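You operate a simulated robot arm through the tools that you are given. There is no shell and no other tool. Be economical: measure what you need, move in short steps, check, and stop when the job is done.

Carry out the task below with a simulated two-armed robot. There is one attempt and no reset: what you move stays moved.

Task
On the top of the yellow table, fold the grey cloth in half and then in half again.

The check looks at the end state, three seconds after you hand in, the way a careful person would. Anything else that was tipped, shoved, dropped, spilled or broken makes it a failure. Flat cloth is picked up by pressing the open fingertips on it (5 to 10 N) and closing them slowly along it; thin cloth reads only 2 to 8 mm in the jaws.

Robot
Two 7-joint arms with two-finger parallel grippers on one trunk, on a base that drives. Base frame: it is fixed to the floor where the robot stands at the start and does not move with it; the origin is under the middle of the robot, x ahead of it, y to its left, z up. Units: mm, degrees, N and s.
The left shoulder is at the start at [70, 178, 945], the right one opposite. With the tool pointing down near the work surface each hand reaches from about 280 to 720 mm from the robot's upright axis, wherever it stands, measured 20 degrees to its own side. Places, roughly: top of the yellow table [500, 100, 700]. Payload 3.43 kg a hand.
The tool frame of a hand sits at the grasp point between the pads (the TCP): z along the fingers, y along the line on which they close. The tips reach 30 mm beyond it. Largest opening 94 mm; finger width 28, thickness 10; the body of the gripper, 50 by 96 mm, starts 55 mm behind the TCP.
Orientation is told as [roll, pitch, yaw] about the base's x, y, z axes, in that order, counted from this pose: with the fingers straight down and closing along the base's y, the tool's x points along the base's -x, its y along +y and its z along -z.

Tools
- The arms move only by the tool servo_tool. It takes "left_deltas", "right_deltas" or both (then of equal length, played together; a hand with none holds still); each is text: rows parted by semicolons, each of 7 numbers parted by spaces: the turn, a rotation vector about the tool's x, y, z in units of 4 degrees (1.0 is 4 degrees), then the shift along the tool's x, y, z in units of 25 mm (1.0 is 25 mm), then the closure in counts, from 0 (fully open) to 255 (shut). In form: wx wy wz dx dy dz gripper; .... A call has 1 to 8 rows; each row shifts and turns the commanded pose from where the row before left it, along the tool's axes as they then stand. A call with a number of a shift or a turn outside -1 to 1 is refused whole. Each row takes 0.2 s and may step no farther than 50 mm and 8.6 degrees from the row before; otherwise, or with a gripper value out of range, the whole call is refused. A pose out of reach is approached as far as the arm can. The call stops where the force on the tool passes 40 N (or 10 N more than at its start, if that is more) or the arm is blocked; 0.2 s more then pass. Each finger travels about 153 mm/s and halts on what it meets, pressing with about 31 N; the grip force reading is that of the motor and also rises with nothing between the fingers. The clock runs only during rows and for 0.2 s after the last one: add rows that do not move to give the fingers time. The reply holds the time, the measured pose of the TCP, the force on the tool along the base axes, the opening and the grip force, in the units named above and with some noise, with the torque about the TCP (base axes, N m) and any sound that the robot's microphone picked up.
- Cameras (640 x 400 px; columns grow to the right, rows downward): "scene" is now at [134.7, 23.2, 1243.3]; the picture's right is [0.20, -0.98, 0.00], its down [-0.75, -0.16, -0.64] and it looks along [0.63, 0.13, -0.77] (base axes); focal length 260 px, centre (320, 200). "left" rides on the left gripper at [76, -14, -103] in its tool frame; the picture's right is [0.18, 0.98, 0.00], its down [-0.75, 0.14, -0.64] and it looks along [-0.63, 0.12, 0.77] (tool axes); focal length 243 px, centre (320, 200). "right" rides on the right gripper at [76, 14, -103] in its tool frame; the picture's right is [-0.18, 0.98, 0.00], its down [-0.75, -0.14, -0.64] and it looks along [-0.63, -0.12, 0.77] (tool axes); focal length 243 px, centre (320, 200). There is no depth. A picture from a camera that has moved, and an enlarged one, comes with that camera's place and axes in the base frame and with its lens. The place of the scene camera against the robot may be out by one fixed shift of up to 18 mm in any direction.
- camera(camera): a new picture of that camera. No time passes.
- move_column(by): slides the trunk up (or, below 0, down) by that many mm; the arms and the scene camera ride with it, the base frame stays. It gives what a move gives, with no picture.
- base_move(legs): drives the robot by 1 to 6 legs, each [ahead, turn to the left] in mm and degrees, along the robot's own axes; the way and the turn of a leg run together, so that a leg with both is an arc; at most 1500 mm and 180 degrees a leg. The arms and the cameras ride along, it lands a little off, and it stops where it bumps. It gives what a move gives.
- aim_head(pan, tilt): turns the head with the scene camera to pan (to the left, within 86 degrees either way) and tilt (down, from -29 to 69), counted from straight ahead of the robot. It gives what a move gives.
- enlarge(camera, box): a new picture of the part [left, top, right, bottom] of that camera's present view, enlarged. No time passes.
- finish_job(): hands the job in; it is judged then, once.

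Work in short steps. Places have to be worked out from the pictures, the camera data and where the tool is seen: move nearer, look again, correct. Check each grasp and each placing, and mend what went wrong. You have 120 turns and 88 pictures in all, those below and enlarged ones among them. Open the grippers and draw the arms clear of the work before you hand the job in, unless the task says otherwise; then end with one line.

The tools are called after ">>>" as a command line: name --argument value ..., lists and objects as JSON in quotes. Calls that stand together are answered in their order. servo_tool: Moves the arms, as the interface text tells. Its arguments: {"type":"object","properties":{"left_deltas":{"type":"string"},"right_deltas":{"type":"string"}},"required":[]} The other tools are called the same way: move_column (by) slides the trunk up or down; base_move (legs) drives the base; aim_head (pan, tilt) turns the head that bears the scene camera; camera (camera) takes a picture; enlarge (camera, box) takes an enlarged picture of a part of a camera's view; finish_job () hands the job in.

At the start:

```text
t: 0.0
left_ee_pos: [513.9, 270.1, 901.6]
left_orientation: [0.0, 0.0, 0.1]
left_force: [0.8, 0.1, 0.0]
left_moment: [0.0, -0.01, -0.03]
left_finger_gap: 94.0
left_grasp_force: 0.3
right_ee_pos: [389.8, -166.0, 801.1]
right_orientation: [0.0, -0.1, 0.3]
right_force: [0.4, -0.6, 0.6]
right_moment: [0.01, 0.01, 0.02]
right_finger_gap: 93.9
right_grasp_force: 0.0
trunk travel left (down, up): [-525.0, 315.0]
robot x, y, heading: [2.5, 1.6, -0.1]
head pan, tilt: [11.7, 50.2]
```

scene: 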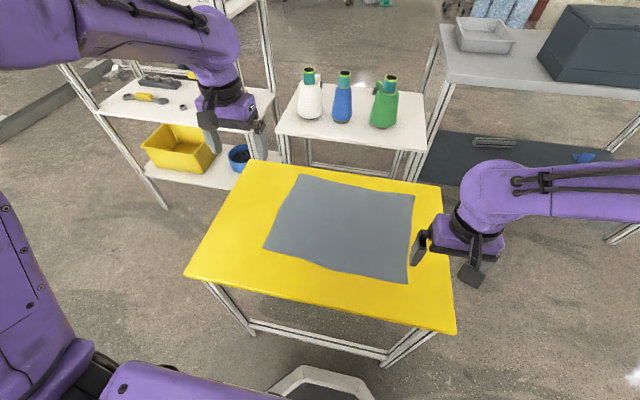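
right: 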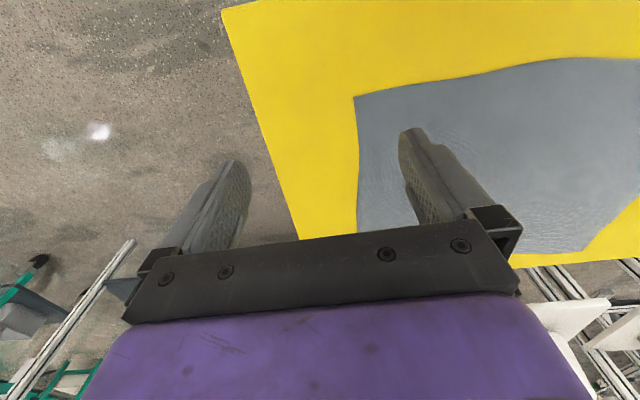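
left: 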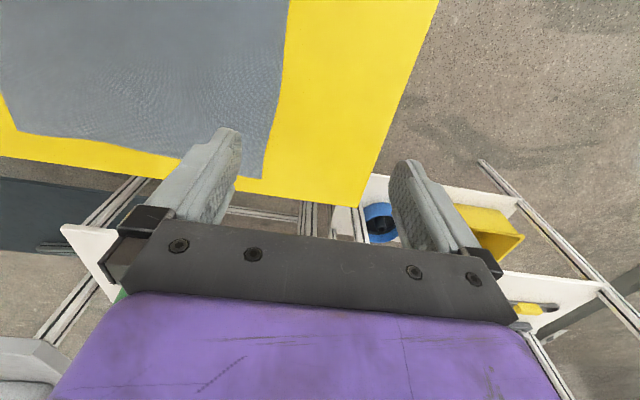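

The scene picture puts the cloth corners at about A(662,205), B(653,-145), C(385,-130) and D(411,220). I'll move both hands above the far corners A and B to look closer, with the fingers partly closed.

>>> servo_tool --left_deltas "0 0 0 -0.63 -0.4 0.51 150;0 0 0 -0.63 -0.4 0.51 150;0 0 0 -0.63 -0.4 0.51 150;0 0 0 -0.63 -0.4 0.51 150;0 0 0 -0.63 -0.4 0.51 150;0 0 0 -0.63 -0.4 0.51 150;0 0 0 -0.63 -0.4 0.51 150;0 0 0 -0.63 -0.4 0.51 150" --right_deltas "0 0 0 -1 0.2 0 150;0 0 0 -1 0.2 0 150;0 0 0 -1 0.2 0 150;0 0 0 -1 0.2 0 150;0 0 0 -1 0.2 0 150;0 0 0 -1 0.2 0 150;0 0 0 -1 0.2 0 150;0 0 0 -1 0.2 0 150"

```text
t: 1.8
left_ee_pos: [643.6, 188.7, 799.8]
left_orientation: [0.1, 0.1, 0.1]
left_force: [-0.1, 0.3, -0.4]
left_moment: [-0.01, 0.01, 0.0]
left_finger_gap: 38.5
left_grasp_force: 0.2
right_ee_pos: [592.4, -124.9, 798.4]
right_orientation: [0.0, 0.1, 0.2]
right_force: [0.1, 0.5, -0.6]
right_moment: [0.0, 0.04, 0.03]
right_finger_gap: 38.8
right_grasp_force: 0.1
trunk travel left (down, up): [-525.0, 315.0]
robot x, y, heading: [-1.0, 0.6, -0.1]
head pan, tilt: [11.7, 50.2]
```

Both hands arrived. Next I look through both hand cameras.

>>> camera --camera "left"

>>> camera --camera "right"

>>> camera --camera "scene"

```text
84 pictures are left
camera left: at [565.8, 174.1, 900.9], right [-0.19, 0.98, 0.0], down [0.75, 0.14, 0.64], along [0.63, 0.12, -0.77], focal length 243 px, centre (320, 200)
```

left: 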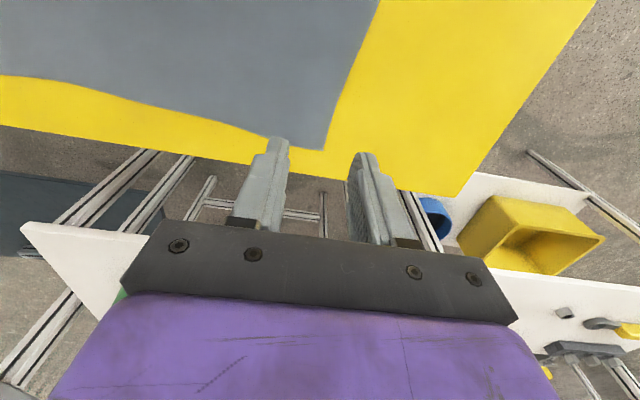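

```text
83 pictures are left
camera right: at [515.4, -111.2, 903.3], right [0.18, 0.98, 0.0], down [0.76, -0.14, 0.64], along [0.63, -0.12, -0.77], focal length 243 px, centre (320, 200)
```

right: 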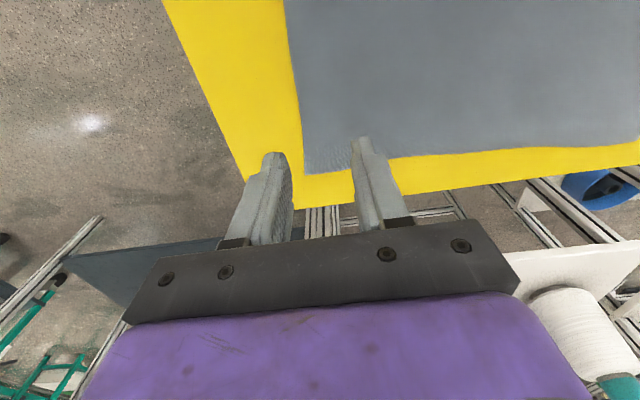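

```text
82 pictures are left
camera scene: at [136.6, 23.2, 1243.1], right [0.2, -0.98, 0.0], down [-0.75, -0.16, -0.64], along [0.63, 0.13, -0.77], focal length 260 px, centre (320, 200)
```

scene: 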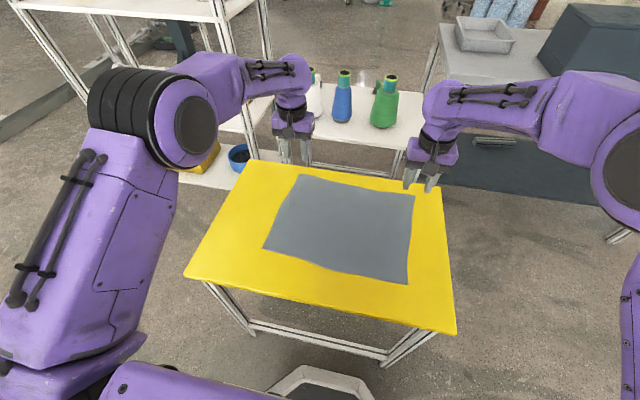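

Corner A now works out at (672,197) and B at (646,-151). I'll go over pinch points just inside each and stop with the tips about 15 mm above the table.

>>> servo_tool --left_deltas "0 0 0 -0.112 -0.25 0.73 180;0 0 0 -0.112 -0.25 0.73 180;0 0 0 -0.112 -0.25 0.73 180;0 0 0 0 0 0 180" --right_deltas "0 0 0 -0.55 -0.01 0.71 180;0 0 0 -0.55 -0.01 0.71 180;0 0 0 -0.55 -0.01 0.71 180;0 0 0 0 0 0 180"

>>> camera --camera "left"

>>> camera --camera "right"

```text
t: 2.8
left_ee_pos: [648.0, 170.7, 747.3]
left_orientation: [0.0, -0.1, 0.1]
left_force: [0.5, 0.1, 0.6]
left_moment: [0.0, -0.01, -0.02]
left_finger_gap: 27.6
left_grasp_force: 0.1
right_ee_pos: [632.4, -126.5, 747.5]
right_orientation: [0.1, -0.1, 0.1]
right_force: [-0.6, 0.7, 0.2]
right_moment: [-0.03, -0.02, 0.02]
right_finger_gap: 27.7
right_grasp_force: 0.0
trunk travel left (down, up): [-525.0, 315.0]
robot x, y, heading: [0.0, 2.4, -0.3]
head pan, tilt: [11.7, 50.2]
```

```text
81 pictures are left
camera left: at [572.5, 156.0, 849.2], right [-0.19, 0.98, 0.0], down [0.75, 0.14, 0.64], along [0.63, 0.12, -0.77], focal length 243 px, centre (320, 200)
```

left: 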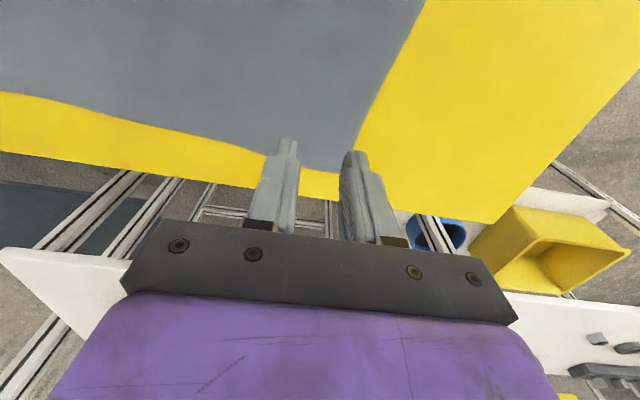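

```text
80 pictures are left
camera right: at [555.5, -111.6, 850.8], right [0.18, 0.98, 0.0], down [0.75, -0.14, 0.64], along [0.63, -0.12, -0.77], focal length 243 px, centre (320, 200)
```

right: 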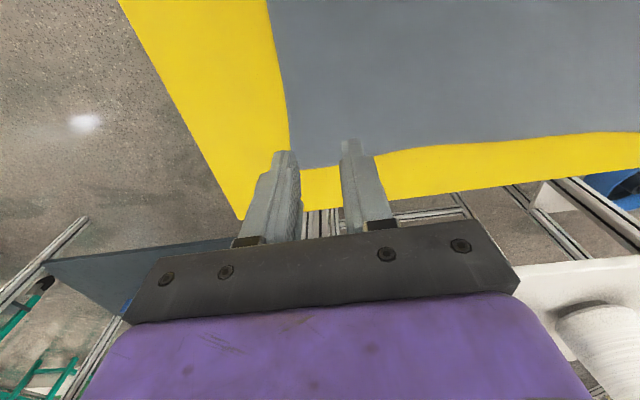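

The edge is about x=663 at the left pinch point and x=645 at the right, so I shift each hand slightly inward. Then I go down close to the surface.

>>> servo_tool --left_deltas "0 0 0 0 -0.42 0.2 180;0 0 0 0 0 0.2 180;0 0 0 0 0 0.16 180;0 0 0 0 0 0 180" --right_deltas "0 0 0 0 0.16 0.2 180;0 0 0 0 0 0.2 180;0 0 0 0 0 0.16 180;0 0 0 0 0 0 180"

```text
t: 3.8
left_ee_pos: [649.5, 162.2, 731.8]
left_orientation: [-0.1, 0.0, 0.1]
left_force: [0.3, 0.2, 0.0]
left_moment: [0.0, 0.01, 0.0]
left_finger_gap: 27.6
left_grasp_force: 0.1
right_ee_pos: [631.6, -122.0, 733.0]
right_orientation: [0.0, 0.1, 0.2]
right_force: [0.4, -0.2, -0.2]
right_moment: [0.0, 0.02, 0.01]
right_finger_gap: 27.7
right_grasp_force: 0.2
trunk travel left (down, up): [-525.0, 315.0]
robot x, y, heading: [2.3, 2.2, 0.0]
head pan, tilt: [11.7, 50.2]
```

There is no contact yet, so I step down a further 2 mm with each hand.

>>> servo_tool --left_deltas "0 0 0 0 0 0.08 180;0 0 0 0 0 0 180" --right_deltas "0 0 0 0 0 0.1 180;0 0 0 0 0 0 180"

```text
t: 4.4
left_ee_pos: [650.5, 160.8, 728.3]
left_orientation: [0.0, 0.0, 0.2]
left_force: [-0.7, -0.1, -0.1]
left_moment: [-0.01, -0.02, -0.02]
left_finger_gap: 27.6
left_grasp_force: 0.1
right_ee_pos: [632.1, -122.6, 732.1]
right_orientation: [0.0, 0.0, 0.1]
right_force: [-0.4, 0.9, -0.3]
right_moment: [-0.01, 0.0, -0.04]
right_finger_gap: 27.8
right_grasp_force: 0.0
trunk travel left (down, up): [-525.0, 315.0]
robot x, y, heading: [-2.5, -0.8, -0.0]
head pan, tilt: [11.7, 50.2]
```

Still free on both sides. I go down another 2 mm.

>>> servo_tool --left_deltas "0 0 0 0 0 0.08 180;0 0 0 0 0 0 180" --right_deltas "0 0 0 0 0 0.08 180;0 0 0 0 0 0 180"

```text
t: 5.0
left_ee_pos: [649.3, 161.1, 726.7]
left_orientation: [-0.1, 0.0, 0.1]
left_force: [0.3, 0.6, 0.1]
left_moment: [0.0, 0.0, 0.0]
left_finger_gap: 27.4
left_grasp_force: 0.1
right_ee_pos: [631.0, -122.1, 729.5]
right_orientation: [0.0, 0.1, 0.0]
right_force: [0.3, -0.7, -0.3]
right_moment: [-0.02, -0.02, -0.03]
right_finger_gap: 27.5
right_grasp_force: 0.0
trunk travel left (down, up): [-525.0, 315.0]
robot x, y, heading: [0.9, 0.5, 0.0]
head pan, tilt: [11.7, 50.2]
```

Still no contact, so the table is a bit lower than 700. I step 3 mm more.

>>> servo_tool --left_deltas "0 0 0 0 0 0.1 180;0 0 0 0 0 0 180" --right_deltas "0 0 0 0 0 0.12 180;0 0 0 0 0 0 180"

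```text
t: 5.6
left_ee_pos: [649.8, 161.4, 725.0]
left_orientation: [0.1, 0.0, 0.1]
left_force: [-0.7, -0.1, 0.1]
left_moment: [0.01, 0.01, 0.0]
left_finger_gap: 27.7
left_grasp_force: 0.0
right_ee_pos: [632.2, -123.1, 726.5]
right_orientation: [0.0, -0.1, 0.2]
right_force: [-0.2, 0.8, -0.5]
right_moment: [0.01, 0.02, 0.0]
right_finger_gap: 27.4
right_grasp_force: 0.1
trunk travel left (down, up): [-525.0, 315.0]
robot x, y, heading: [-0.7, -0.6, 0.2]
head pan, tilt: [11.7, 50.2]
```

No contact yet. I check the tip height in the pictures before going further.

>>> enlarge --camera "left" --box '[200, 80, 440, 230]'

>>> enlarge --camera "scene" --box '[250, 120, 450, 245]'

```text
2.67 times, centred on (320, 155) of left
camera zoom: at [572.5, 146.6, 827.1], right [-0.19, 0.98, 0.0], down [0.75, 0.14, 0.64], along [0.63, 0.12, -0.77], focal length 647 px, centre (320, 320)
```

zoom: 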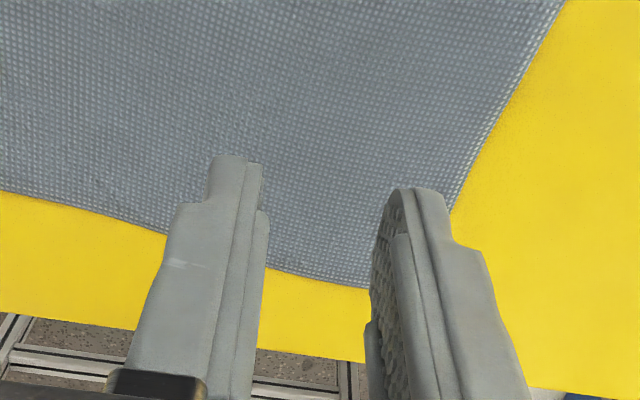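

```text
3.20 times, centred on (350, 182) of scene
camera zoom: at [134.7, 23.2, 1243.3], right [0.2, -0.98, 0.0], down [-0.75, -0.16, -0.64], along [0.63, 0.13, -0.77], focal length 830 px, centre (224, 256)
```

zoom: 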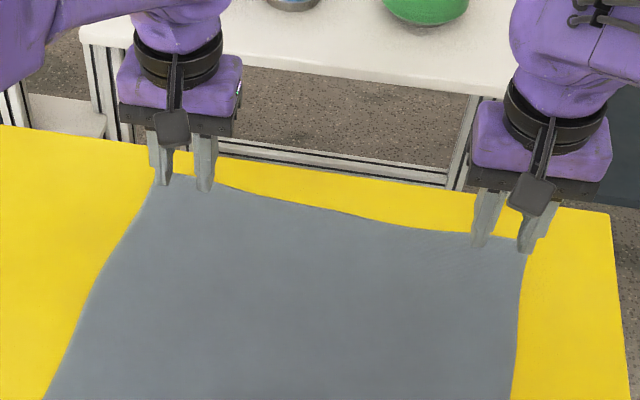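

The tips are very close, and both fingers of each hand are over cloth. I continue down in small steps.

>>> servo_tool --left_deltas "0 0 0 0 0 0.1 180;0 0 0 0 0 0 180" --right_deltas "0 0 0 0 0.1 0.12 180;0 0 0 0 0 0 180"

```text
t: 6.2
left_ee_pos: [649.9, 161.2, 722.0]
left_orientation: [0.0, 0.0, 0.1]
left_force: [0.1, -0.2, 0.1]
left_moment: [0.01, 0.0, -0.01]
left_finger_gap: 27.5
left_grasp_force: 0.1
right_ee_pos: [632.4, -120.3, 722.8]
right_orientation: [-0.1, 0.1, 0.1]
right_force: [0.5, 0.4, 0.1]
right_moment: [0.0, 0.01, 0.0]
right_finger_gap: 27.8
right_grasp_force: 0.0
trunk travel left (down, up): [-525.0, 315.0]
robot x, y, heading: [-0.2, 2.3, 0.1]
head pan, tilt: [11.7, 50.2]
```

Still free, so I take another 3 mm.

>>> servo_tool --left_deltas "0 0 0 0 0 0.1 180;0 0 0 0 0 0 180" --right_deltas "0 0 0 0 0 0.12 180;0 0 0 0 0 0 180"

```text
t: 6.8
left_ee_pos: [649.2, 160.9, 717.9]
left_orientation: [0.0, 0.0, 0.1]
left_force: [1.0, 1.1, -0.5]
left_moment: [-0.01, 0.01, -0.04]
left_finger_gap: 27.6
left_grasp_force: 0.1
right_ee_pos: [631.9, -118.9, 719.4]
right_orientation: [0.0, -0.1, 0.2]
right_force: [-0.1, -0.6, 0.0]
right_moment: [-0.01, 0.01, 0.0]
right_finger_gap: 27.7
right_grasp_force: 0.1
trunk travel left (down, up): [-525.0, 315.0]
robot x, y, heading: [-2.6, 2.1, 0.1]
head pan, tilt: [11.7, 50.2]
```

Tips at about z=688 and still free, so the table is lower than the rough figure. I continue down.

>>> servo_tool --left_deltas "0 0 0 0 0 0.12 180;0 0 0 0 0 0 180" --right_deltas "0 0 0 0 0 0.14 180;0 0 0 0 0 0 180"

>>> enlarge --camera "right" --box '[200, 80, 440, 230]'

>>> enlarge --camera "left" --box '[200, 80, 440, 230]'

```text
t: 7.4
left_ee_pos: [649.7, 160.9, 716.6]
left_orientation: [0.1, 0.1, 0.1]
left_force: [-0.6, 0.4, -0.7]
left_moment: [0.0, 0.01, 0.02]
left_finger_gap: 27.5
left_grasp_force: 0.2
right_ee_pos: [632.0, -117.8, 716.3]
right_orientation: [0.0, 0.0, 0.2]
right_force: [-0.4, -0.5, 0.5]
right_moment: [0.0, -0.02, 0.0]
right_finger_gap: 27.6
right_grasp_force: 0.1
trunk travel left (down, up): [-525.0, 315.0]
robot x, y, heading: [2.1, 1.7, -0.3]
head pan, tilt: [11.7, 50.2]
```

```text
2.67 times, centred on (320, 155) of right
camera zoom: at [555.6, -105.1, 820.0], right [0.18, 0.98, 0.0], down [0.75, -0.14, 0.64], along [0.63, -0.12, -0.77], focal length 647 px, centre (320, 320)
```

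zoom: 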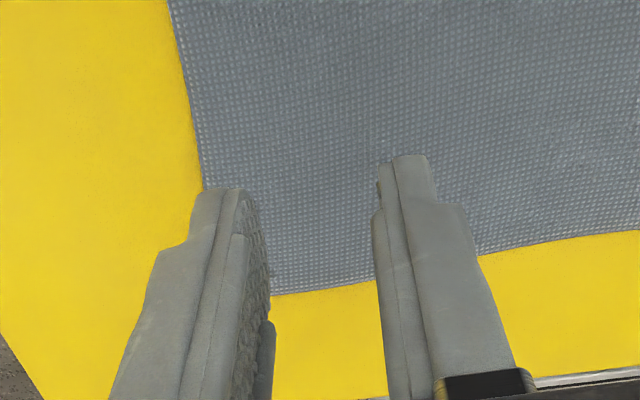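

```text
2.67 times, centred on (320, 155) of left
camera zoom: at [572.2, 146.4, 818.8], right [-0.19, 0.98, 0.0], down [0.75, 0.14, 0.64], along [0.63, 0.12, -0.77], focal length 647 px, centre (320, 320)
```

zoom: 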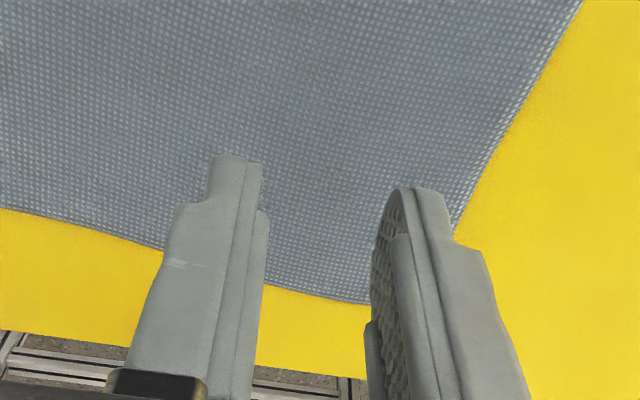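

Parallax suggests the table is still several mm lower. I continue in 5 mm steps, split into small rows.

>>> servo_tool --left_deltas "0 0 0 0 0 0.1 180;0 0 0 0 0 0.1 180;0 0 0 0 0 0 180" --right_deltas "0 0 0 0 0 0.1 180;0 0 0 0 0 0.1 180;0 0 0 0 0 0 180"

```text
t: 8.2
left_ee_pos: [648.6, 160.5, 711.4]
left_orientation: [0.0, 0.0, 0.1]
left_force: [-0.4, 0.8, -0.6]
left_moment: [0.03, 0.02, 0.0]
left_finger_gap: 27.7
left_grasp_force: 0.1
right_ee_pos: [630.9, -120.7, 711.0]
right_orientation: [0.0, 0.0, 0.2]
right_force: [1.0, -0.3, -0.4]
right_moment: [-0.02, -0.02, 0.0]
right_finger_gap: 27.7
right_grasp_force: 0.1
trunk travel left (down, up): [-525.0, 315.0]
robot x, y, heading: [-1.3, -1.7, 0.1]
head pan, tilt: [11.7, 50.2]
```

Still free. Another 4 mm.

>>> servo_tool --left_deltas "0 0 0 0 0 0.08 180;0 0 0 0 0 0.08 180;0 0 0 0 0 0 180" --right_deltas "0 0 0 0 0 0.08 180;0 0 0 0 0 0.08 180;0 0 0 0 0 0 180"

```text
t: 9.0
left_ee_pos: [649.2, 161.6, 706.5]
left_orientation: [-0.1, 0.0, 0.1]
left_force: [1.0, -0.5, 0.9]
left_moment: [0.02, -0.03, -0.01]
left_finger_gap: 27.7
left_grasp_force: 0.1
right_ee_pos: [632.1, -119.8, 707.0]
right_orientation: [0.0, 0.1, 0.1]
right_force: [0.2, 0.0, 0.3]
right_moment: [-0.02, -0.02, 0.01]
right_finger_gap: 27.8
right_grasp_force: 0.0
trunk travel left (down, up): [-525.0, 315.0]
robot x, y, heading: [-1.6, -1.9, -0.1]
head pan, tilt: [11.7, 50.2]
```

Still free, so another 4 mm and a look.

>>> servo_tool --left_deltas "0 0 0 0 0 0.08 180;0 0 0 0 0 0.08 180;0 0 0 0 0 0 180" --right_deltas "0 0 0 0 0 0.08 180;0 0 0 0 0 0.08 180;0 0 0 0 0 0 180"

>>> enlarge --camera "left" --box '[200, 80, 440, 230]'

```text
t: 9.8
left_ee_pos: [649.1, 161.5, 703.6]
left_orientation: [0.0, 0.1, 0.1]
left_force: [-1.1, 0.4, 0.6]
left_moment: [0.02, -0.04, -0.01]
left_finger_gap: 27.7
left_grasp_force: 0.1
right_ee_pos: [632.2, -119.4, 704.3]
right_orientation: [0.0, 0.0, 0.1]
right_force: [-0.9, 0.3, -0.2]
right_moment: [0.02, 0.02, 0.0]
right_finger_gap: 27.5
right_grasp_force: 0.1
trunk travel left (down, up): [-525.0, 315.0]
robot x, y, heading: [3.3, -1.2, -0.1]
head pan, tilt: [11.7, 50.2]
```

```text
2.67 times, centred on (320, 155) of left
camera zoom: at [572.8, 146.9, 806.2], right [-0.19, 0.98, 0.0], down [0.75, 0.14, 0.64], along [0.63, 0.12, -0.77], focal length 647 px, centre (320, 320)
```

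zoom: 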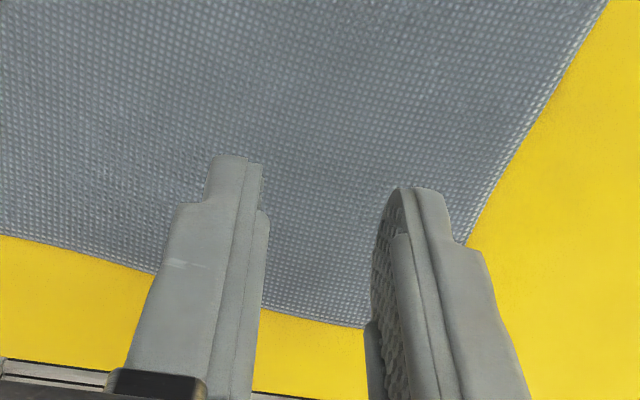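

The parallax solution now gives a table height near 668, with the edge at x≈683 on the left and x≈665 on the right. I shift both hands outward and continue down.

>>> servo_tool --left_deltas "0 0 0 -0.38 0.14 0 180;0 0 0 -0.38 0.14 0 180;0 0 0 0 0 0 180" --right_deltas "0 0 0 -0.36 -0.16 0 180;0 0 0 -0.36 -0.16 0 180;0 0 0 0 0 0 180"

>>> servo_tool --left_deltas "0 0 0 0 0 0.08 180;0 0 0 0 0 0 180" --right_deltas "0 0 0 0 0 0.08 180;0 0 0 0 0 0 180"

>>> enlarge --camera "left" --box '[200, 80, 440, 230]'

>>> enlarge --camera "right" --box '[200, 80, 440, 230]'

```text
t: 10.6
left_ee_pos: [668.4, 167.8, 703.7]
left_orientation: [0.0, -0.1, 0.2]
left_force: [0.4, 0.6, 0.7]
left_moment: [0.01, 0.0, 0.03]
left_finger_gap: 27.7
left_grasp_force: 0.1
right_ee_pos: [651.1, -127.8, 703.6]
right_orientation: [0.1, 0.0, 0.2]
right_force: [1.1, 0.2, 0.0]
right_moment: [-0.03, 0.0, 0.01]
right_finger_gap: 27.2
right_grasp_force: 0.1
trunk travel left (down, up): [-525.0, 315.0]
robot x, y, heading: [0.3, 1.2, -0.0]
head pan, tilt: [11.7, 50.2]
```

```text
t: 11.2
left_ee_pos: [668.8, 168.9, 701.6]
left_orientation: [-0.1, 0.1, 0.1]
left_force: [0.0, 0.1, -0.3]
left_moment: [0.03, 0.01, -0.01]
left_finger_gap: 27.7
left_grasp_force: 0.1
right_ee_pos: [651.3, -126.9, 701.3]
right_orientation: [0.0, 0.0, 0.2]
right_force: [0.4, 0.0, 0.4]
right_moment: [0.01, -0.01, 0.0]
right_finger_gap: 27.6
right_grasp_force: 0.0
trunk travel left (down, up): [-525.0, 315.0]
robot x, y, heading: [3.9, -1.7, -0.0]
head pan, tilt: [11.7, 50.2]
```

```text
2.67 times, centred on (320, 155) of left
camera zoom: at [591.3, 153.4, 804.3], right [-0.19, 0.98, 0.0], down [0.75, 0.14, 0.64], along [0.63, 0.12, -0.77], focal length 647 px, centre (320, 320)
```

zoom: 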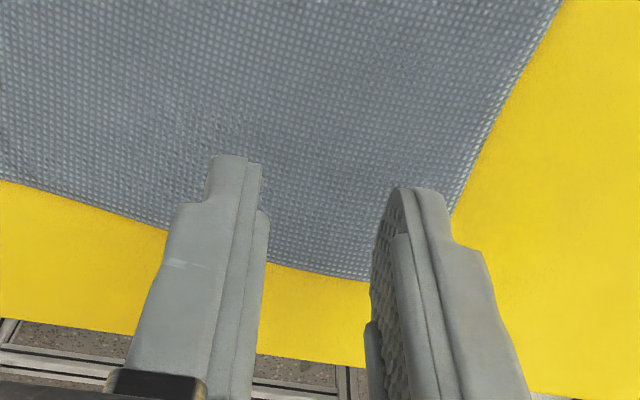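

```text
2.67 times, centred on (320, 155) of right
camera zoom: at [574.2, -112.4, 805.1], right [0.18, 0.98, 0.0], down [0.75, -0.14, 0.64], along [0.63, -0.12, -0.77], focal length 647 px, centre (320, 320)
```

zoom: 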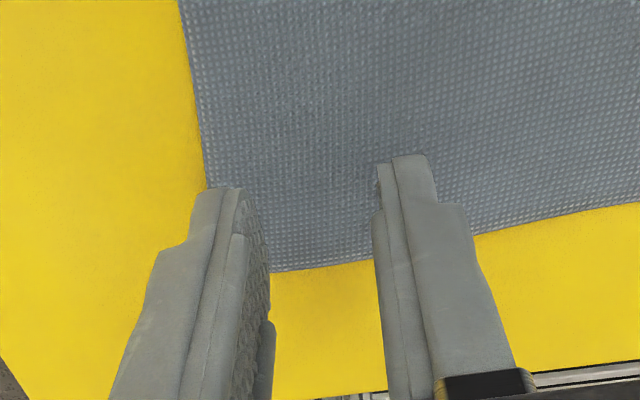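

Good placement. I continue down toward contact.

>>> servo_tool --left_deltas "0 0 0 0 0 0.1 180;0 0 0 0 0 0 180" --right_deltas "0 0 0 0 0 0.1 180;0 0 0 0 0 0 180"

>>> servo_tool --left_deltas "0 0 0 0 0 0.1 180;0 0 0 0 0 0 180" --right_deltas "0 0 0 0 0 0.1 180;0 0 0 0 0 0 180"

```text
t: 11.8
left_ee_pos: [668.2, 166.8, 699.3]
left_orientation: [0.0, 0.0, 0.1]
left_force: [-0.2, -0.2, 0.7]
left_moment: [0.01, -0.01, -0.01]
left_finger_gap: 27.7
left_grasp_force: 0.0
right_ee_pos: [650.2, -126.9, 699.9]
right_orientation: [0.1, -0.1, 0.0]
right_force: [-0.3, 0.0, -0.6]
right_moment: [0.0, 0.02, 0.01]
right_finger_gap: 27.6
right_grasp_force: 0.0
trunk travel left (down, up): [-525.0, 315.0]
robot x, y, heading: [0.5, 1.0, -0.3]
head pan, tilt: [11.7, 50.2]
```

```text
t: 12.4
left_ee_pos: [668.7, 167.4, 696.3]
left_orientation: [0.0, 0.0, 0.1]
left_force: [0.1, 0.7, -0.8]
left_moment: [-0.01, -0.04, -0.01]
left_finger_gap: 27.5
left_grasp_force: 0.0
right_ee_pos: [650.8, -126.1, 695.8]
right_orientation: [0.0, 0.1, 0.2]
right_force: [-0.5, -0.2, -0.1]
right_moment: [0.01, 0.04, -0.03]
right_finger_gap: 27.5
right_grasp_force: 0.0
trunk travel left (down, up): [-525.0, 315.0]
robot x, y, heading: [3.3, 2.1, 0.4]
head pan, tilt: [11.7, 50.2]
```

Still free, tips around 666. I continue in two more small steps.

>>> servo_tool --left_deltas "0 0 0 0 0 0.1 180;0 0 0 0 0 0 180" --right_deltas "0 0 0 0 0 0.1 180;0 0 0 0 0 0 180"

>>> servo_tool --left_deltas "0 0 0 0 0 0.08 180;0 0 0 0 0 0 180" --right_deltas "0 0 0 0 0 0.08 180;0 0 0 0 0 0 180"

```text
t: 13.0
left_ee_pos: [668.8, 167.4, 693.4]
left_orientation: [-0.1, -0.1, 0.1]
left_force: [0.8, -0.1, -0.4]
left_moment: [-0.02, -0.02, 0.03]
left_finger_gap: 27.7
left_grasp_force: 0.1
right_ee_pos: [650.5, -126.6, 694.8]
right_orientation: [0.0, 0.0, 0.2]
right_force: [0.1, 0.0, -0.7]
right_moment: [0.01, 0.01, 0.04]
right_finger_gap: 27.2
right_grasp_force: 0.1
trunk travel left (down, up): [-525.0, 315.0]
robot x, y, heading: [-1.1, -0.0, 0.2]
head pan, tilt: [11.7, 50.2]
```

```text
t: 13.6
left_ee_pos: [668.4, 168.1, 692.9]
left_orientation: [-0.1, 0.0, 0.1]
left_force: [0.5, -0.6, -0.7]
left_moment: [0.01, -0.02, -0.01]
left_finger_gap: 27.4
left_grasp_force: 0.0
right_ee_pos: [649.1, -126.4, 692.6]
right_orientation: [0.0, -0.1, 0.2]
right_force: [0.3, 0.5, 0.1]
right_moment: [0.0, 0.01, 0.0]
right_finger_gap: 27.6
right_grasp_force: 0.1
trunk travel left (down, up): [-525.0, 315.0]
robot x, y, heading: [1.4, 0.1, -0.0]
head pan, tilt: [11.7, 50.2]
```

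>>> enlarge --camera "left" --box '[200, 80, 440, 230]'

>>> enlarge --camera "scene" --box '[260, 140, 340, 190]'

```text
2.67 times, centred on (320, 155) of left
camera zoom: at [591.5, 153.8, 794.6], right [-0.19, 0.98, 0.0], down [0.75, 0.14, 0.64], along [0.63, 0.12, -0.77], focal length 647 px, centre (320, 320)
```

zoom: 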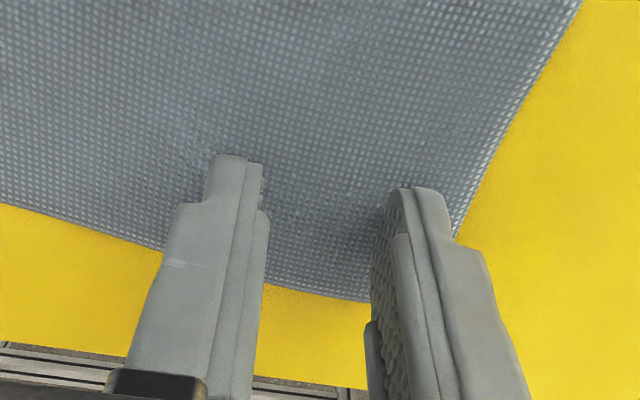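

```text
8.00 times, centred on (300, 165) of scene
camera zoom: at [134.7, 23.2, 1243.3], right [0.2, -0.98, 0.0], down [-0.75, -0.16, -0.64], along [0.63, 0.13, -0.77], focal length 2076 px, centre (480, 480)
```

zoom: 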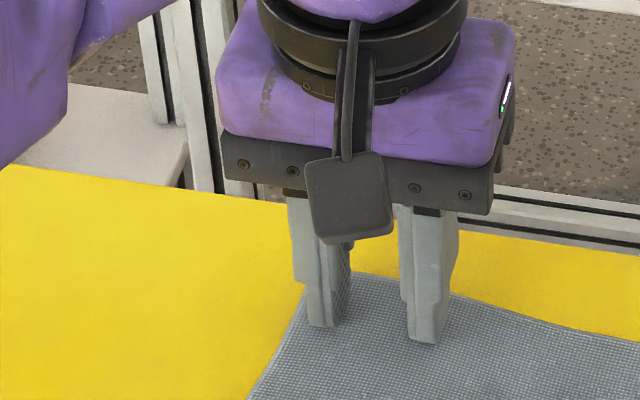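

Contact shading is showing under the tips, so they are very close. I continue.

>>> servo_tool --left_deltas "0 0 0 0 0 0.08 180;0 0 0 0 0 0 180" --right_deltas "0 0 0 0 0 0.08 180;0 0 0 0 0 0 180"

>>> servo_tool --left_deltas "0 0 0 0 0 0.08 180;0 0 0 0 0 0 180" --right_deltas "0 0 0 0 0 0.08 180;0 0 0 0 0 0 180"

```text
t: 14.2
left_ee_pos: [667.4, 169.3, 691.6]
left_orientation: [0.1, -0.1, 0.1]
left_force: [1.1, -0.8, 3.4]
left_moment: [-0.02, -0.02, -0.02]
left_finger_gap: 27.5
left_grasp_force: 0.0
right_ee_pos: [649.8, -127.7, 691.1]
right_orientation: [0.0, -0.2, 0.2]
right_force: [-0.6, 0.7, 6.9]
right_moment: [0.02, 0.02, 0.01]
right_finger_gap: 27.5
right_grasp_force: 0.0
trunk travel left (down, up): [-525.0, 315.0]
robot x, y, heading: [0.7, 2.2, 0.1]
head pan, tilt: [11.7, 50.2]
```

```text
t: 14.8
left_ee_pos: [666.0, 169.2, 691.1]
left_orientation: [0.0, -0.3, 0.0]
left_force: [1.6, 0.0, 9.0]
left_moment: [0.12, -0.03, 0.01]
left_finger_gap: 27.4
left_grasp_force: 0.1
right_ee_pos: [650.0, -126.2, 690.9]
right_orientation: [0.0, -0.4, 0.1]
right_force: [1.5, 0.6, 16.2]
right_moment: [-0.12, 0.02, 0.03]
right_finger_gap: 27.7
right_grasp_force: 0.0
trunk travel left (down, up): [-525.0, 315.0]
robot x, y, heading: [-0.9, 3.2, -0.0]
head pan, tilt: [11.7, 50.2]
```

Contact is at TCP 691, with 9 N on the left and 16 N on the right. I ease the right hand up about 1.7 mm and close both slowly.

>>> servo_tool --left_deltas "0 0 0 0 0 0 180;0 0 0 0 0 0 190;0 0 0 0 0 0 200;0 0 0 0 0 0 210;0 0 0 0 0 0 220;0 0 0 0 0 0 230;0 0 0 0 0 0 243;0 0 0 0 0 0 255" --right_deltas "0 0 0 0 0 -0.07 180;0 0 0 0 0 0 190;0 0 0 0 0 0 200;0 0 0 0 0 0 210;0 0 0 0 0 0 220;0 0 0 0 0 0 230;0 0 0 0 0 0 243;0 0 0 0 0 0 255"

>>> enlarge --camera "left" --box '[200, 80, 440, 230]'

>>> enlarge --camera "right" --box '[200, 80, 440, 230]'

```text
t: 16.6
left_ee_pos: [667.5, 168.3, 690.5]
left_orientation: [0.1, -0.3, 0.1]
left_force: [1.2, 3.8, 23.5]
left_moment: [0.18, 0.05, -0.01]
left_finger_gap: 0.0
left_grasp_force: 30.7
right_ee_pos: [647.9, -127.4, 692.0]
right_orientation: [0.1, -0.2, 0.2]
right_force: [-0.4, 0.0, 0.1]
right_moment: [0.01, -0.01, 0.01]
right_finger_gap: 0.0
right_grasp_force: 31.0
trunk travel left (down, up): [-525.0, 315.0]
robot x, y, heading: [-2.6, -1.4, 0.1]
head pan, tilt: [11.7, 50.2]
```

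```text
2.67 times, centred on (320, 155) of left
camera zoom: at [589.7, 153.8, 793.2], right [-0.19, 0.98, 0.0], down [0.75, 0.14, 0.65], along [0.63, 0.12, -0.76], focal length 647 px, centre (320, 320)
```

zoom: 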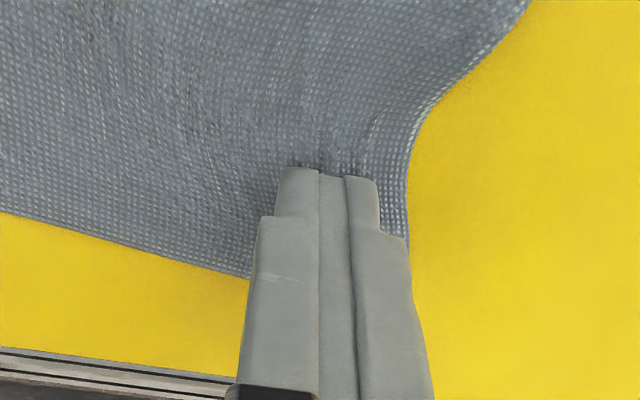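

```text
2.67 times, centred on (320, 155) of right
camera zoom: at [571.3, -113.1, 795.5], right [0.18, 0.98, 0.0], down [0.75, -0.14, 0.64], along [0.63, -0.12, -0.76], focal length 647 px, centre (320, 320)
```

zoom: 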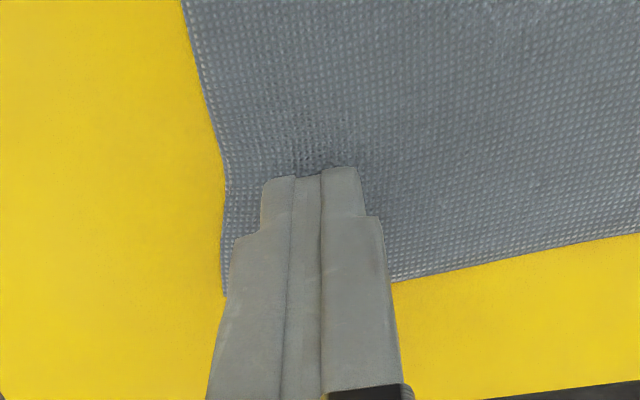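

Both read 0.0 mm, so nothing was grasped: the left dragged cloth but slipped, and the right lost its pressure. I lift a little, open to about 40 mm, and look before retrying.

>>> servo_tool --left_deltas "0 0 0 0 0 -0.4 255;0 0 0 0 0 0 145;0 0 0 0 0 0 145" --right_deltas "0 0 0 0 0 -0.4 255;0 0 0 0 0 0 145;0 0 0 0 0 0 145"

>>> enlarge --camera "left" --box '[160, 80, 480, 280]'

>>> enlarge --camera "right" --box '[160, 80, 480, 280]'

```text
t: 17.4
left_ee_pos: [668.0, 168.1, 697.4]
left_orientation: [0.0, 0.1, 0.1]
left_force: [0.4, -0.2, -0.4]
left_moment: [0.03, 0.01, -0.01]
left_finger_gap: 40.3
left_grasp_force: 0.0
right_ee_pos: [651.2, -127.0, 700.2]
right_orientation: [-0.1, 0.0, 0.1]
right_force: [0.4, 0.5, 0.0]
right_moment: [0.02, 0.0, -0.04]
right_finger_gap: 40.4
right_grasp_force: 0.1
trunk travel left (down, up): [-525.0, 315.0]
robot x, y, heading: [-3.2, -1.6, -0.1]
head pan, tilt: [11.7, 50.2]
```

```text
2.00 times, centred on (320, 180) of left
camera zoom: at [591.7, 153.8, 799.8], right [-0.19, 0.98, 0.0], down [0.75, 0.14, 0.64], along [0.63, 0.12, -0.77], focal length 485 px, centre (320, 240)
```

zoom: 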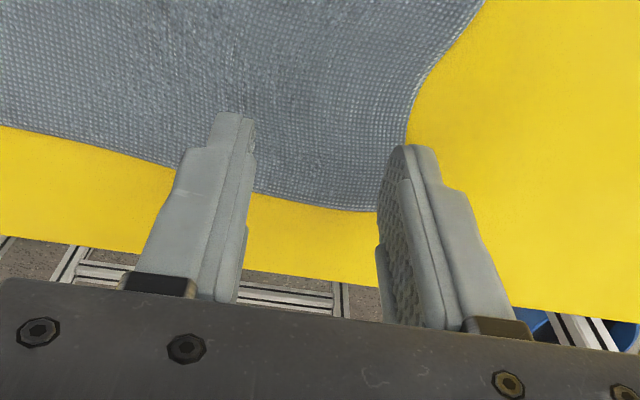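

```text
2.00 times, centred on (320, 180) of right
camera zoom: at [573.5, -112.8, 803.3], right [0.18, 0.98, 0.0], down [0.75, -0.14, 0.64], along [0.63, -0.12, -0.77], focal length 485 px, centre (320, 240)
```

zoom: 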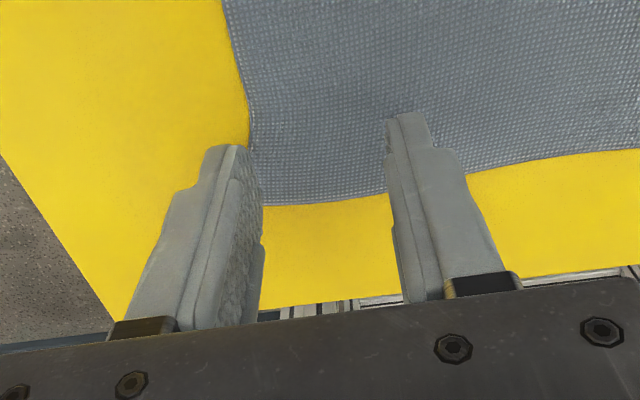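

The corners shifted inward a little and the cloth is otherwise fine. I re-centre both hands slightly inboard and lower them again with the 40 mm opening.

>>> servo_tool --left_deltas "0 0 0 -0.08 -0.32 0 145;0 0 0 0 0 0.15 145;0 0 0 0 0 0.1 145;0 0 0 0 0 0 145" --right_deltas "0 0 0 -0.08 0.36 0 145;0 0 0 0 0 0.2 145;0 0 0 0 0 0.15 145;0 0 0 0 0 0 145"

```text
t: 18.4
left_ee_pos: [669.3, 161.2, 690.9]
left_orientation: [0.0, 0.0, 0.1]
left_force: [-0.2, 0.7, 1.8]
left_moment: [0.04, 0.01, -0.04]
left_finger_gap: 40.5
left_grasp_force: 0.1
right_ee_pos: [652.1, -118.3, 691.0]
right_orientation: [0.0, -0.1, 0.2]
right_force: [0.3, 0.2, 0.5]
right_moment: [0.0, 0.0, -0.01]
right_finger_gap: 40.5
right_grasp_force: 0.1
trunk travel left (down, up): [-525.0, 315.0]
robot x, y, heading: [-3.3, 0.6, -0.3]
head pan, tilt: [11.7, 50.2]
```

Light contact on both. I press about 2 mm deeper.

>>> servo_tool --left_deltas "0 0 0 0 0 0.07 145;0 0 0 0 0 0 145" --right_deltas "0 0 0 0 0 0.1 145;0 0 0 0 0 0 145"

```text
t: 19.0
left_ee_pos: [669.7, 160.3, 691.8]
left_orientation: [0.1, -0.1, 0.0]
left_force: [1.6, -0.1, 4.7]
left_moment: [0.01, -0.03, -0.02]
left_finger_gap: 40.6
left_grasp_force: 0.1
right_ee_pos: [651.8, -118.1, 691.8]
right_orientation: [0.1, -0.2, 0.1]
right_force: [1.4, -0.6, 11.1]
right_moment: [-0.1, 0.01, 0.02]
right_finger_gap: 40.7
right_grasp_force: 0.0
trunk travel left (down, up): [-525.0, 315.0]
robot x, y, heading: [-0.2, -1.8, 0.0]
head pan, tilt: [11.7, 50.2]
```

Left 5 N, right 11 N. I press the left 1 mm more and close partway slowly, then check.

>>> servo_tool --left_deltas "0 0 0 0 0 0.05 145;0 0 0 0 0 0 151;0 0 0 0 0 0 157;0 0 0 0 0 0 163;0 0 0 0 0 0 169;0 0 0 0 0 0 175;0 0 0 0 0 0 181;0 0 0 0 0 0 187" --right_deltas "0 0 0 0 0 0 145;0 0 0 0 0 0 151;0 0 0 0 0 0 157;0 0 0 0 0 0 163;0 0 0 0 0 0 169;0 0 0 0 0 0 175;0 0 0 0 0 0 181;0 0 0 0 0 0 187"

>>> enlarge --camera "left" --box '[200, 80, 440, 230]'

>>> enlarge --camera "right" --box '[200, 80, 440, 230]'

```text
t: 20.8
left_ee_pos: [669.7, 160.8, 692.2]
left_orientation: [0.1, -0.3, 0.0]
left_force: [-0.2, -1.4, 11.3]
left_moment: [0.01, 0.02, -0.03]
left_finger_gap: 24.4
left_grasp_force: 0.1
right_ee_pos: [650.3, -118.3, 691.1]
right_orientation: [0.0, -0.3, 0.1]
right_force: [0.0, 0.3, 13.2]
right_moment: [-0.01, 0.03, -0.02]
right_finger_gap: 23.9
right_grasp_force: 0.1
trunk travel left (down, up): [-525.0, 315.0]
robot x, y, heading: [-0.1, 0.9, -0.0]
head pan, tilt: [11.7, 50.2]
```

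```text
2.67 times, centred on (320, 155) of left
camera zoom: at [591.2, 145.4, 793.3], right [-0.19, 0.98, 0.0], down [0.75, 0.14, 0.64], along [0.63, 0.12, -0.76], focal length 647 px, centre (320, 320)
```

zoom: 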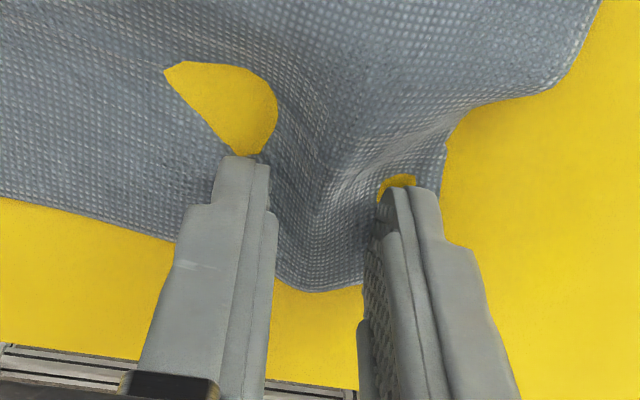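

```text
2.67 times, centred on (320, 155) of right
camera zoom: at [573.0, -103.8, 794.7], right [0.18, 0.98, 0.0], down [0.75, -0.14, 0.65], along [0.63, -0.12, -0.76], focal length 647 px, centre (320, 320)
```

zoom: 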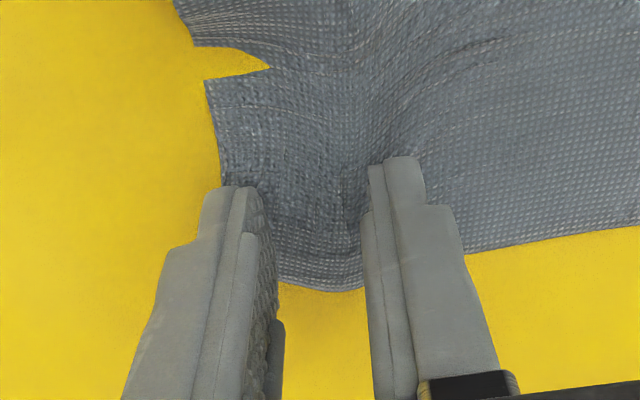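

A ridge is forming between the fingers on both hands. I continue closing slowly.

>>> servo_tool --left_deltas "0 0 0 0 0 0 195;0 0 0 0 0 0 203;0 0 0 0 0 0 211;0 0 0 0 0 0 219;0 0 0 0 0 0 227;0 0 0 0 0 0 236;0 0 0 0 0 0 246;0 0 0 0 0 0 255" --right_deltas "0 0 0 0 0 0 195;0 0 0 0 0 0 203;0 0 0 0 0 0 211;0 0 0 0 0 0 219;0 0 0 0 0 0 227;0 0 0 0 0 0 236;0 0 0 0 0 0 246;0 0 0 0 0 0 255"

>>> enlarge --camera "left" --box '[200, 80, 440, 230]'

>>> enlarge --camera "right" --box '[200, 80, 440, 230]'

```text
t: 22.6
left_ee_pos: [669.6, 160.9, 690.2]
left_orientation: [0.1, -0.2, 0.1]
left_force: [0.4, -0.7, 12.1]
left_moment: [0.01, 0.05, -0.03]
left_finger_gap: 2.0
left_grasp_force: 31.3
right_ee_pos: [649.2, -117.7, 691.1]
right_orientation: [0.1, -0.1, 0.3]
right_force: [-0.1, 0.5, 11.6]
right_moment: [0.01, 0.03, 0.04]
right_finger_gap: 0.0
right_grasp_force: 31.1
trunk travel left (down, up): [-525.0, 315.0]
robot x, y, heading: [-0.7, -2.0, -0.3]
head pan, tilt: [11.7, 50.2]
```

```text
2.67 times, centred on (320, 155) of left
camera zoom: at [591.1, 145.6, 793.3], right [-0.19, 0.98, 0.0], down [0.75, 0.14, 0.64], along [0.63, 0.12, -0.76], focal length 647 px, centre (320, 320)
```

zoom: 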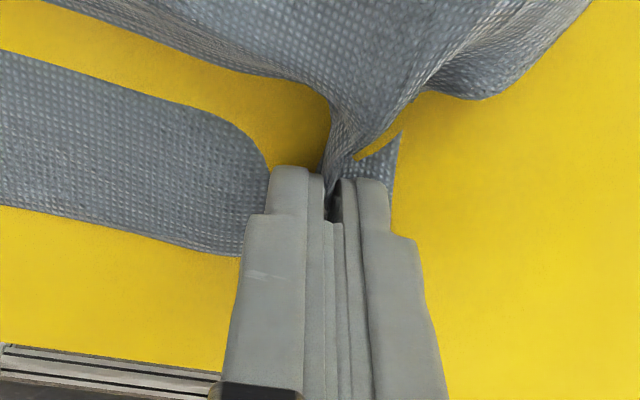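

```text
2.67 times, centred on (320, 155) of right
camera zoom: at [573.0, -103.7, 794.7], right [0.18, 0.98, 0.0], down [0.75, -0.14, 0.65], along [0.63, -0.12, -0.76], focal length 647 px, centre (320, 320)
```

zoom: 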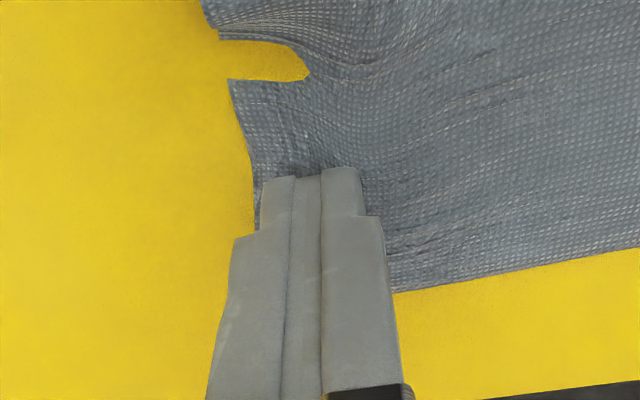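

The left hand holds cloth (2.0 mm) but the right missed. I lift the left 8 mm to confirm its hold, and raise and reopen the right wider.

>>> servo_tool --left_deltas "0 0 0 0 0 -0.2 255;0 0 0 0 0 -0.2 255;0 0 0 0 0 0 255" --right_deltas "0 0 0 0 0 -0.4 255;0 0 0 0 0 0 125;0 0 0 0 0 0 125"

>>> enlarge --camera "left" --box '[160, 40, 480, 240]'

>>> enlarge --camera "right" --box '[160, 40, 480, 240]'

```text
t: 23.4
left_ee_pos: [671.7, 160.9, 698.2]
left_orientation: [0.0, 0.0, 0.1]
left_force: [0.0, 0.2, -0.2]
left_moment: [0.0, 0.03, 0.0]
left_finger_gap: 1.9
left_grasp_force: 30.4
right_ee_pos: [651.3, -118.1, 697.4]
right_orientation: [0.0, 0.0, 0.1]
right_force: [0.1, 0.3, -0.7]
right_moment: [-0.02, -0.01, 0.01]
right_finger_gap: 47.8
right_grasp_force: 0.1
trunk travel left (down, up): [-525.0, 315.0]
robot x, y, heading: [-1.0, 1.4, -0.2]
head pan, tilt: [11.7, 50.2]
```

```text
2.00 times, centred on (320, 140) of left
camera zoom: at [593.7, 146.6, 800.8], right [-0.19, 0.98, 0.0], down [0.75, 0.14, 0.64], along [0.63, 0.12, -0.77], focal length 485 px, centre (320, 320)
```

zoom: 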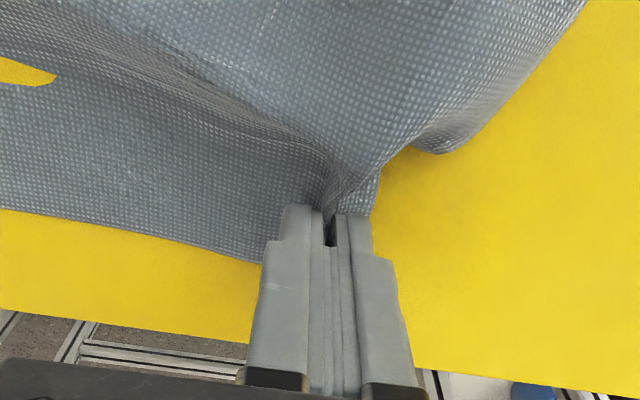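

```text
2.00 times, centred on (320, 140) of right
camera zoom: at [575.3, -103.4, 802.0], right [0.18, 0.98, 0.0], down [0.75, -0.14, 0.64], along [0.63, -0.12, -0.77], focal length 485 px, centre (320, 320)
```

zoom: 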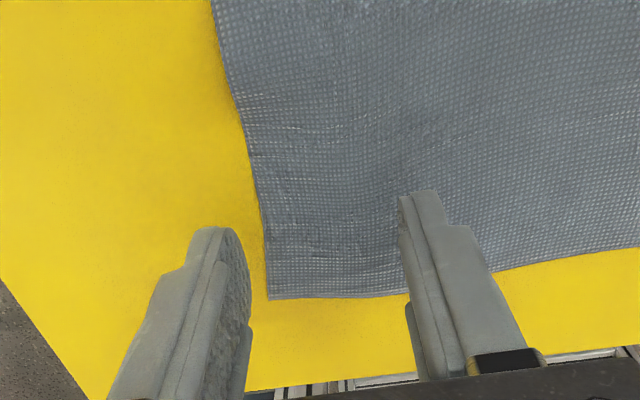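

The left grip is sound. The right corner is now at about (674,-142), so I put both right fingers well on the cloth at y≈-105 and press again.

>>> servo_tool --right_deltas "0 0 0 -0.12 0.26 0 145;0 0 0 0 0.26 0.1 145;0 0 0 0 0 0.15 145;0 0 0 0 0 0 145"

```text
t: 24.4
left_ee_pos: [669.5, 161.3, 698.6]
left_orientation: [0.0, 0.1, 0.1]
left_force: [-0.4, -1.0, 0.2]
left_moment: [0.0, -0.05, 0.02]
left_finger_gap: 1.8
left_grasp_force: 31.2
right_ee_pos: [654.2, -104.8, 692.1]
right_orientation: [0.0, 0.0, 0.2]
right_force: [-0.3, 0.0, -0.8]
right_moment: [-0.02, -0.01, 0.01]
right_finger_gap: 40.6
right_grasp_force: 0.0
trunk travel left (down, up): [-525.0, 315.0]
robot x, y, heading: [0.5, -0.3, -0.2]
head pan, tilt: [11.7, 50.2]
```

Not quite in contact, so I press a bit more.

>>> servo_tool --right_deltas "0 0 0 0 0 0.07 145;0 0 0 0 0 0.06 145;0 0 0 0 0 0 145"

```text
t: 25.2
left_ee_pos: [670.7, 160.4, 699.6]
left_orientation: [0.0, -0.1, 0.2]
left_force: [0.8, -0.2, -0.5]
left_moment: [-0.02, -0.01, 0.02]
left_finger_gap: 1.8
left_grasp_force: 30.2
right_ee_pos: [654.0, -105.4, 692.5]
right_orientation: [0.1, -0.2, 0.1]
right_force: [1.7, 0.0, 11.5]
right_moment: [-0.09, 0.04, 0.0]
right_finger_gap: 40.6
right_grasp_force: 0.0
trunk travel left (down, up): [-525.0, 315.0]
robot x, y, heading: [-3.1, 2.0, -0.2]
head pan, tilt: [11.7, 50.2]
```

11.5 N on the right. I close slowly over two calls.

>>> servo_tool --right_deltas "0 0 0 0 0 0 151;0 0 0 0 0 0 157;0 0 0 0 0 0 163;0 0 0 0 0 0 169;0 0 0 0 0 0 175;0 0 0 0 0 0 181;0 0 0 0 0 0 187;0 0 0 0 0 0 194"

>>> servo_tool --right_deltas "0 0 0 0 0 0 202;0 0 0 0 0 0 210;0 0 0 0 0 0 218;0 0 0 0 0 0 226;0 0 0 0 0 0 233;0 0 0 0 0 0 240;0 0 0 0 0 0 248;0 0 0 0 0 0 255"

>>> enlarge --camera "right" --box '[160, 40, 480, 240]'

```text
t: 27.0
left_ee_pos: [669.1, 160.9, 701.3]
left_orientation: [-0.1, -0.1, 0.0]
left_force: [0.4, -4.8, 0.4]
left_moment: [-0.12, -0.04, 0.11]
left_finger_gap: 2.2
left_grasp_force: 31.1
right_ee_pos: [653.8, -104.7, 691.4]
right_orientation: [-0.1, -0.1, 0.2]
right_force: [0.0, 7.7, 18.4]
right_moment: [0.06, 0.07, 0.02]
right_finger_gap: 23.8
right_grasp_force: 1.2
trunk travel left (down, up): [-525.0, 315.0]
robot x, y, heading: [3.1, -0.2, -0.1]
head pan, tilt: [11.7, 50.2]
```

```text
t: 28.8
left_ee_pos: [669.4, 160.1, 701.9]
left_orientation: [-0.3, -0.1, 0.1]
left_force: [-0.1, -29.7, 0.1]
left_moment: [-0.89, -0.02, 0.23]
left_finger_gap: 2.3
left_grasp_force: 30.6
right_ee_pos: [653.5, -102.4, 690.8]
right_orientation: [0.3, -0.2, 0.2]
right_force: [-0.4, 33.0, 21.2]
right_moment: [1.02, -0.07, 0.08]
right_finger_gap: 2.3
right_grasp_force: 30.6
trunk travel left (down, up): [-525.0, 315.0]
robot x, y, heading: [-1.9, 1.8, 0.2]
head pan, tilt: [11.7, 50.2]
```

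```text
2.00 times, centred on (320, 140) of right
camera zoom: at [576.1, -88.6, 795.0], right [0.18, 0.98, 0.01], down [0.75, -0.14, 0.64], along [0.63, -0.11, -0.77], focal length 485 px, centre (320, 320)
```

zoom: 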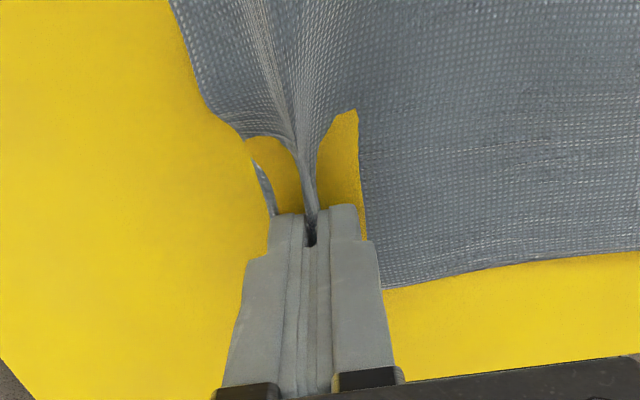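

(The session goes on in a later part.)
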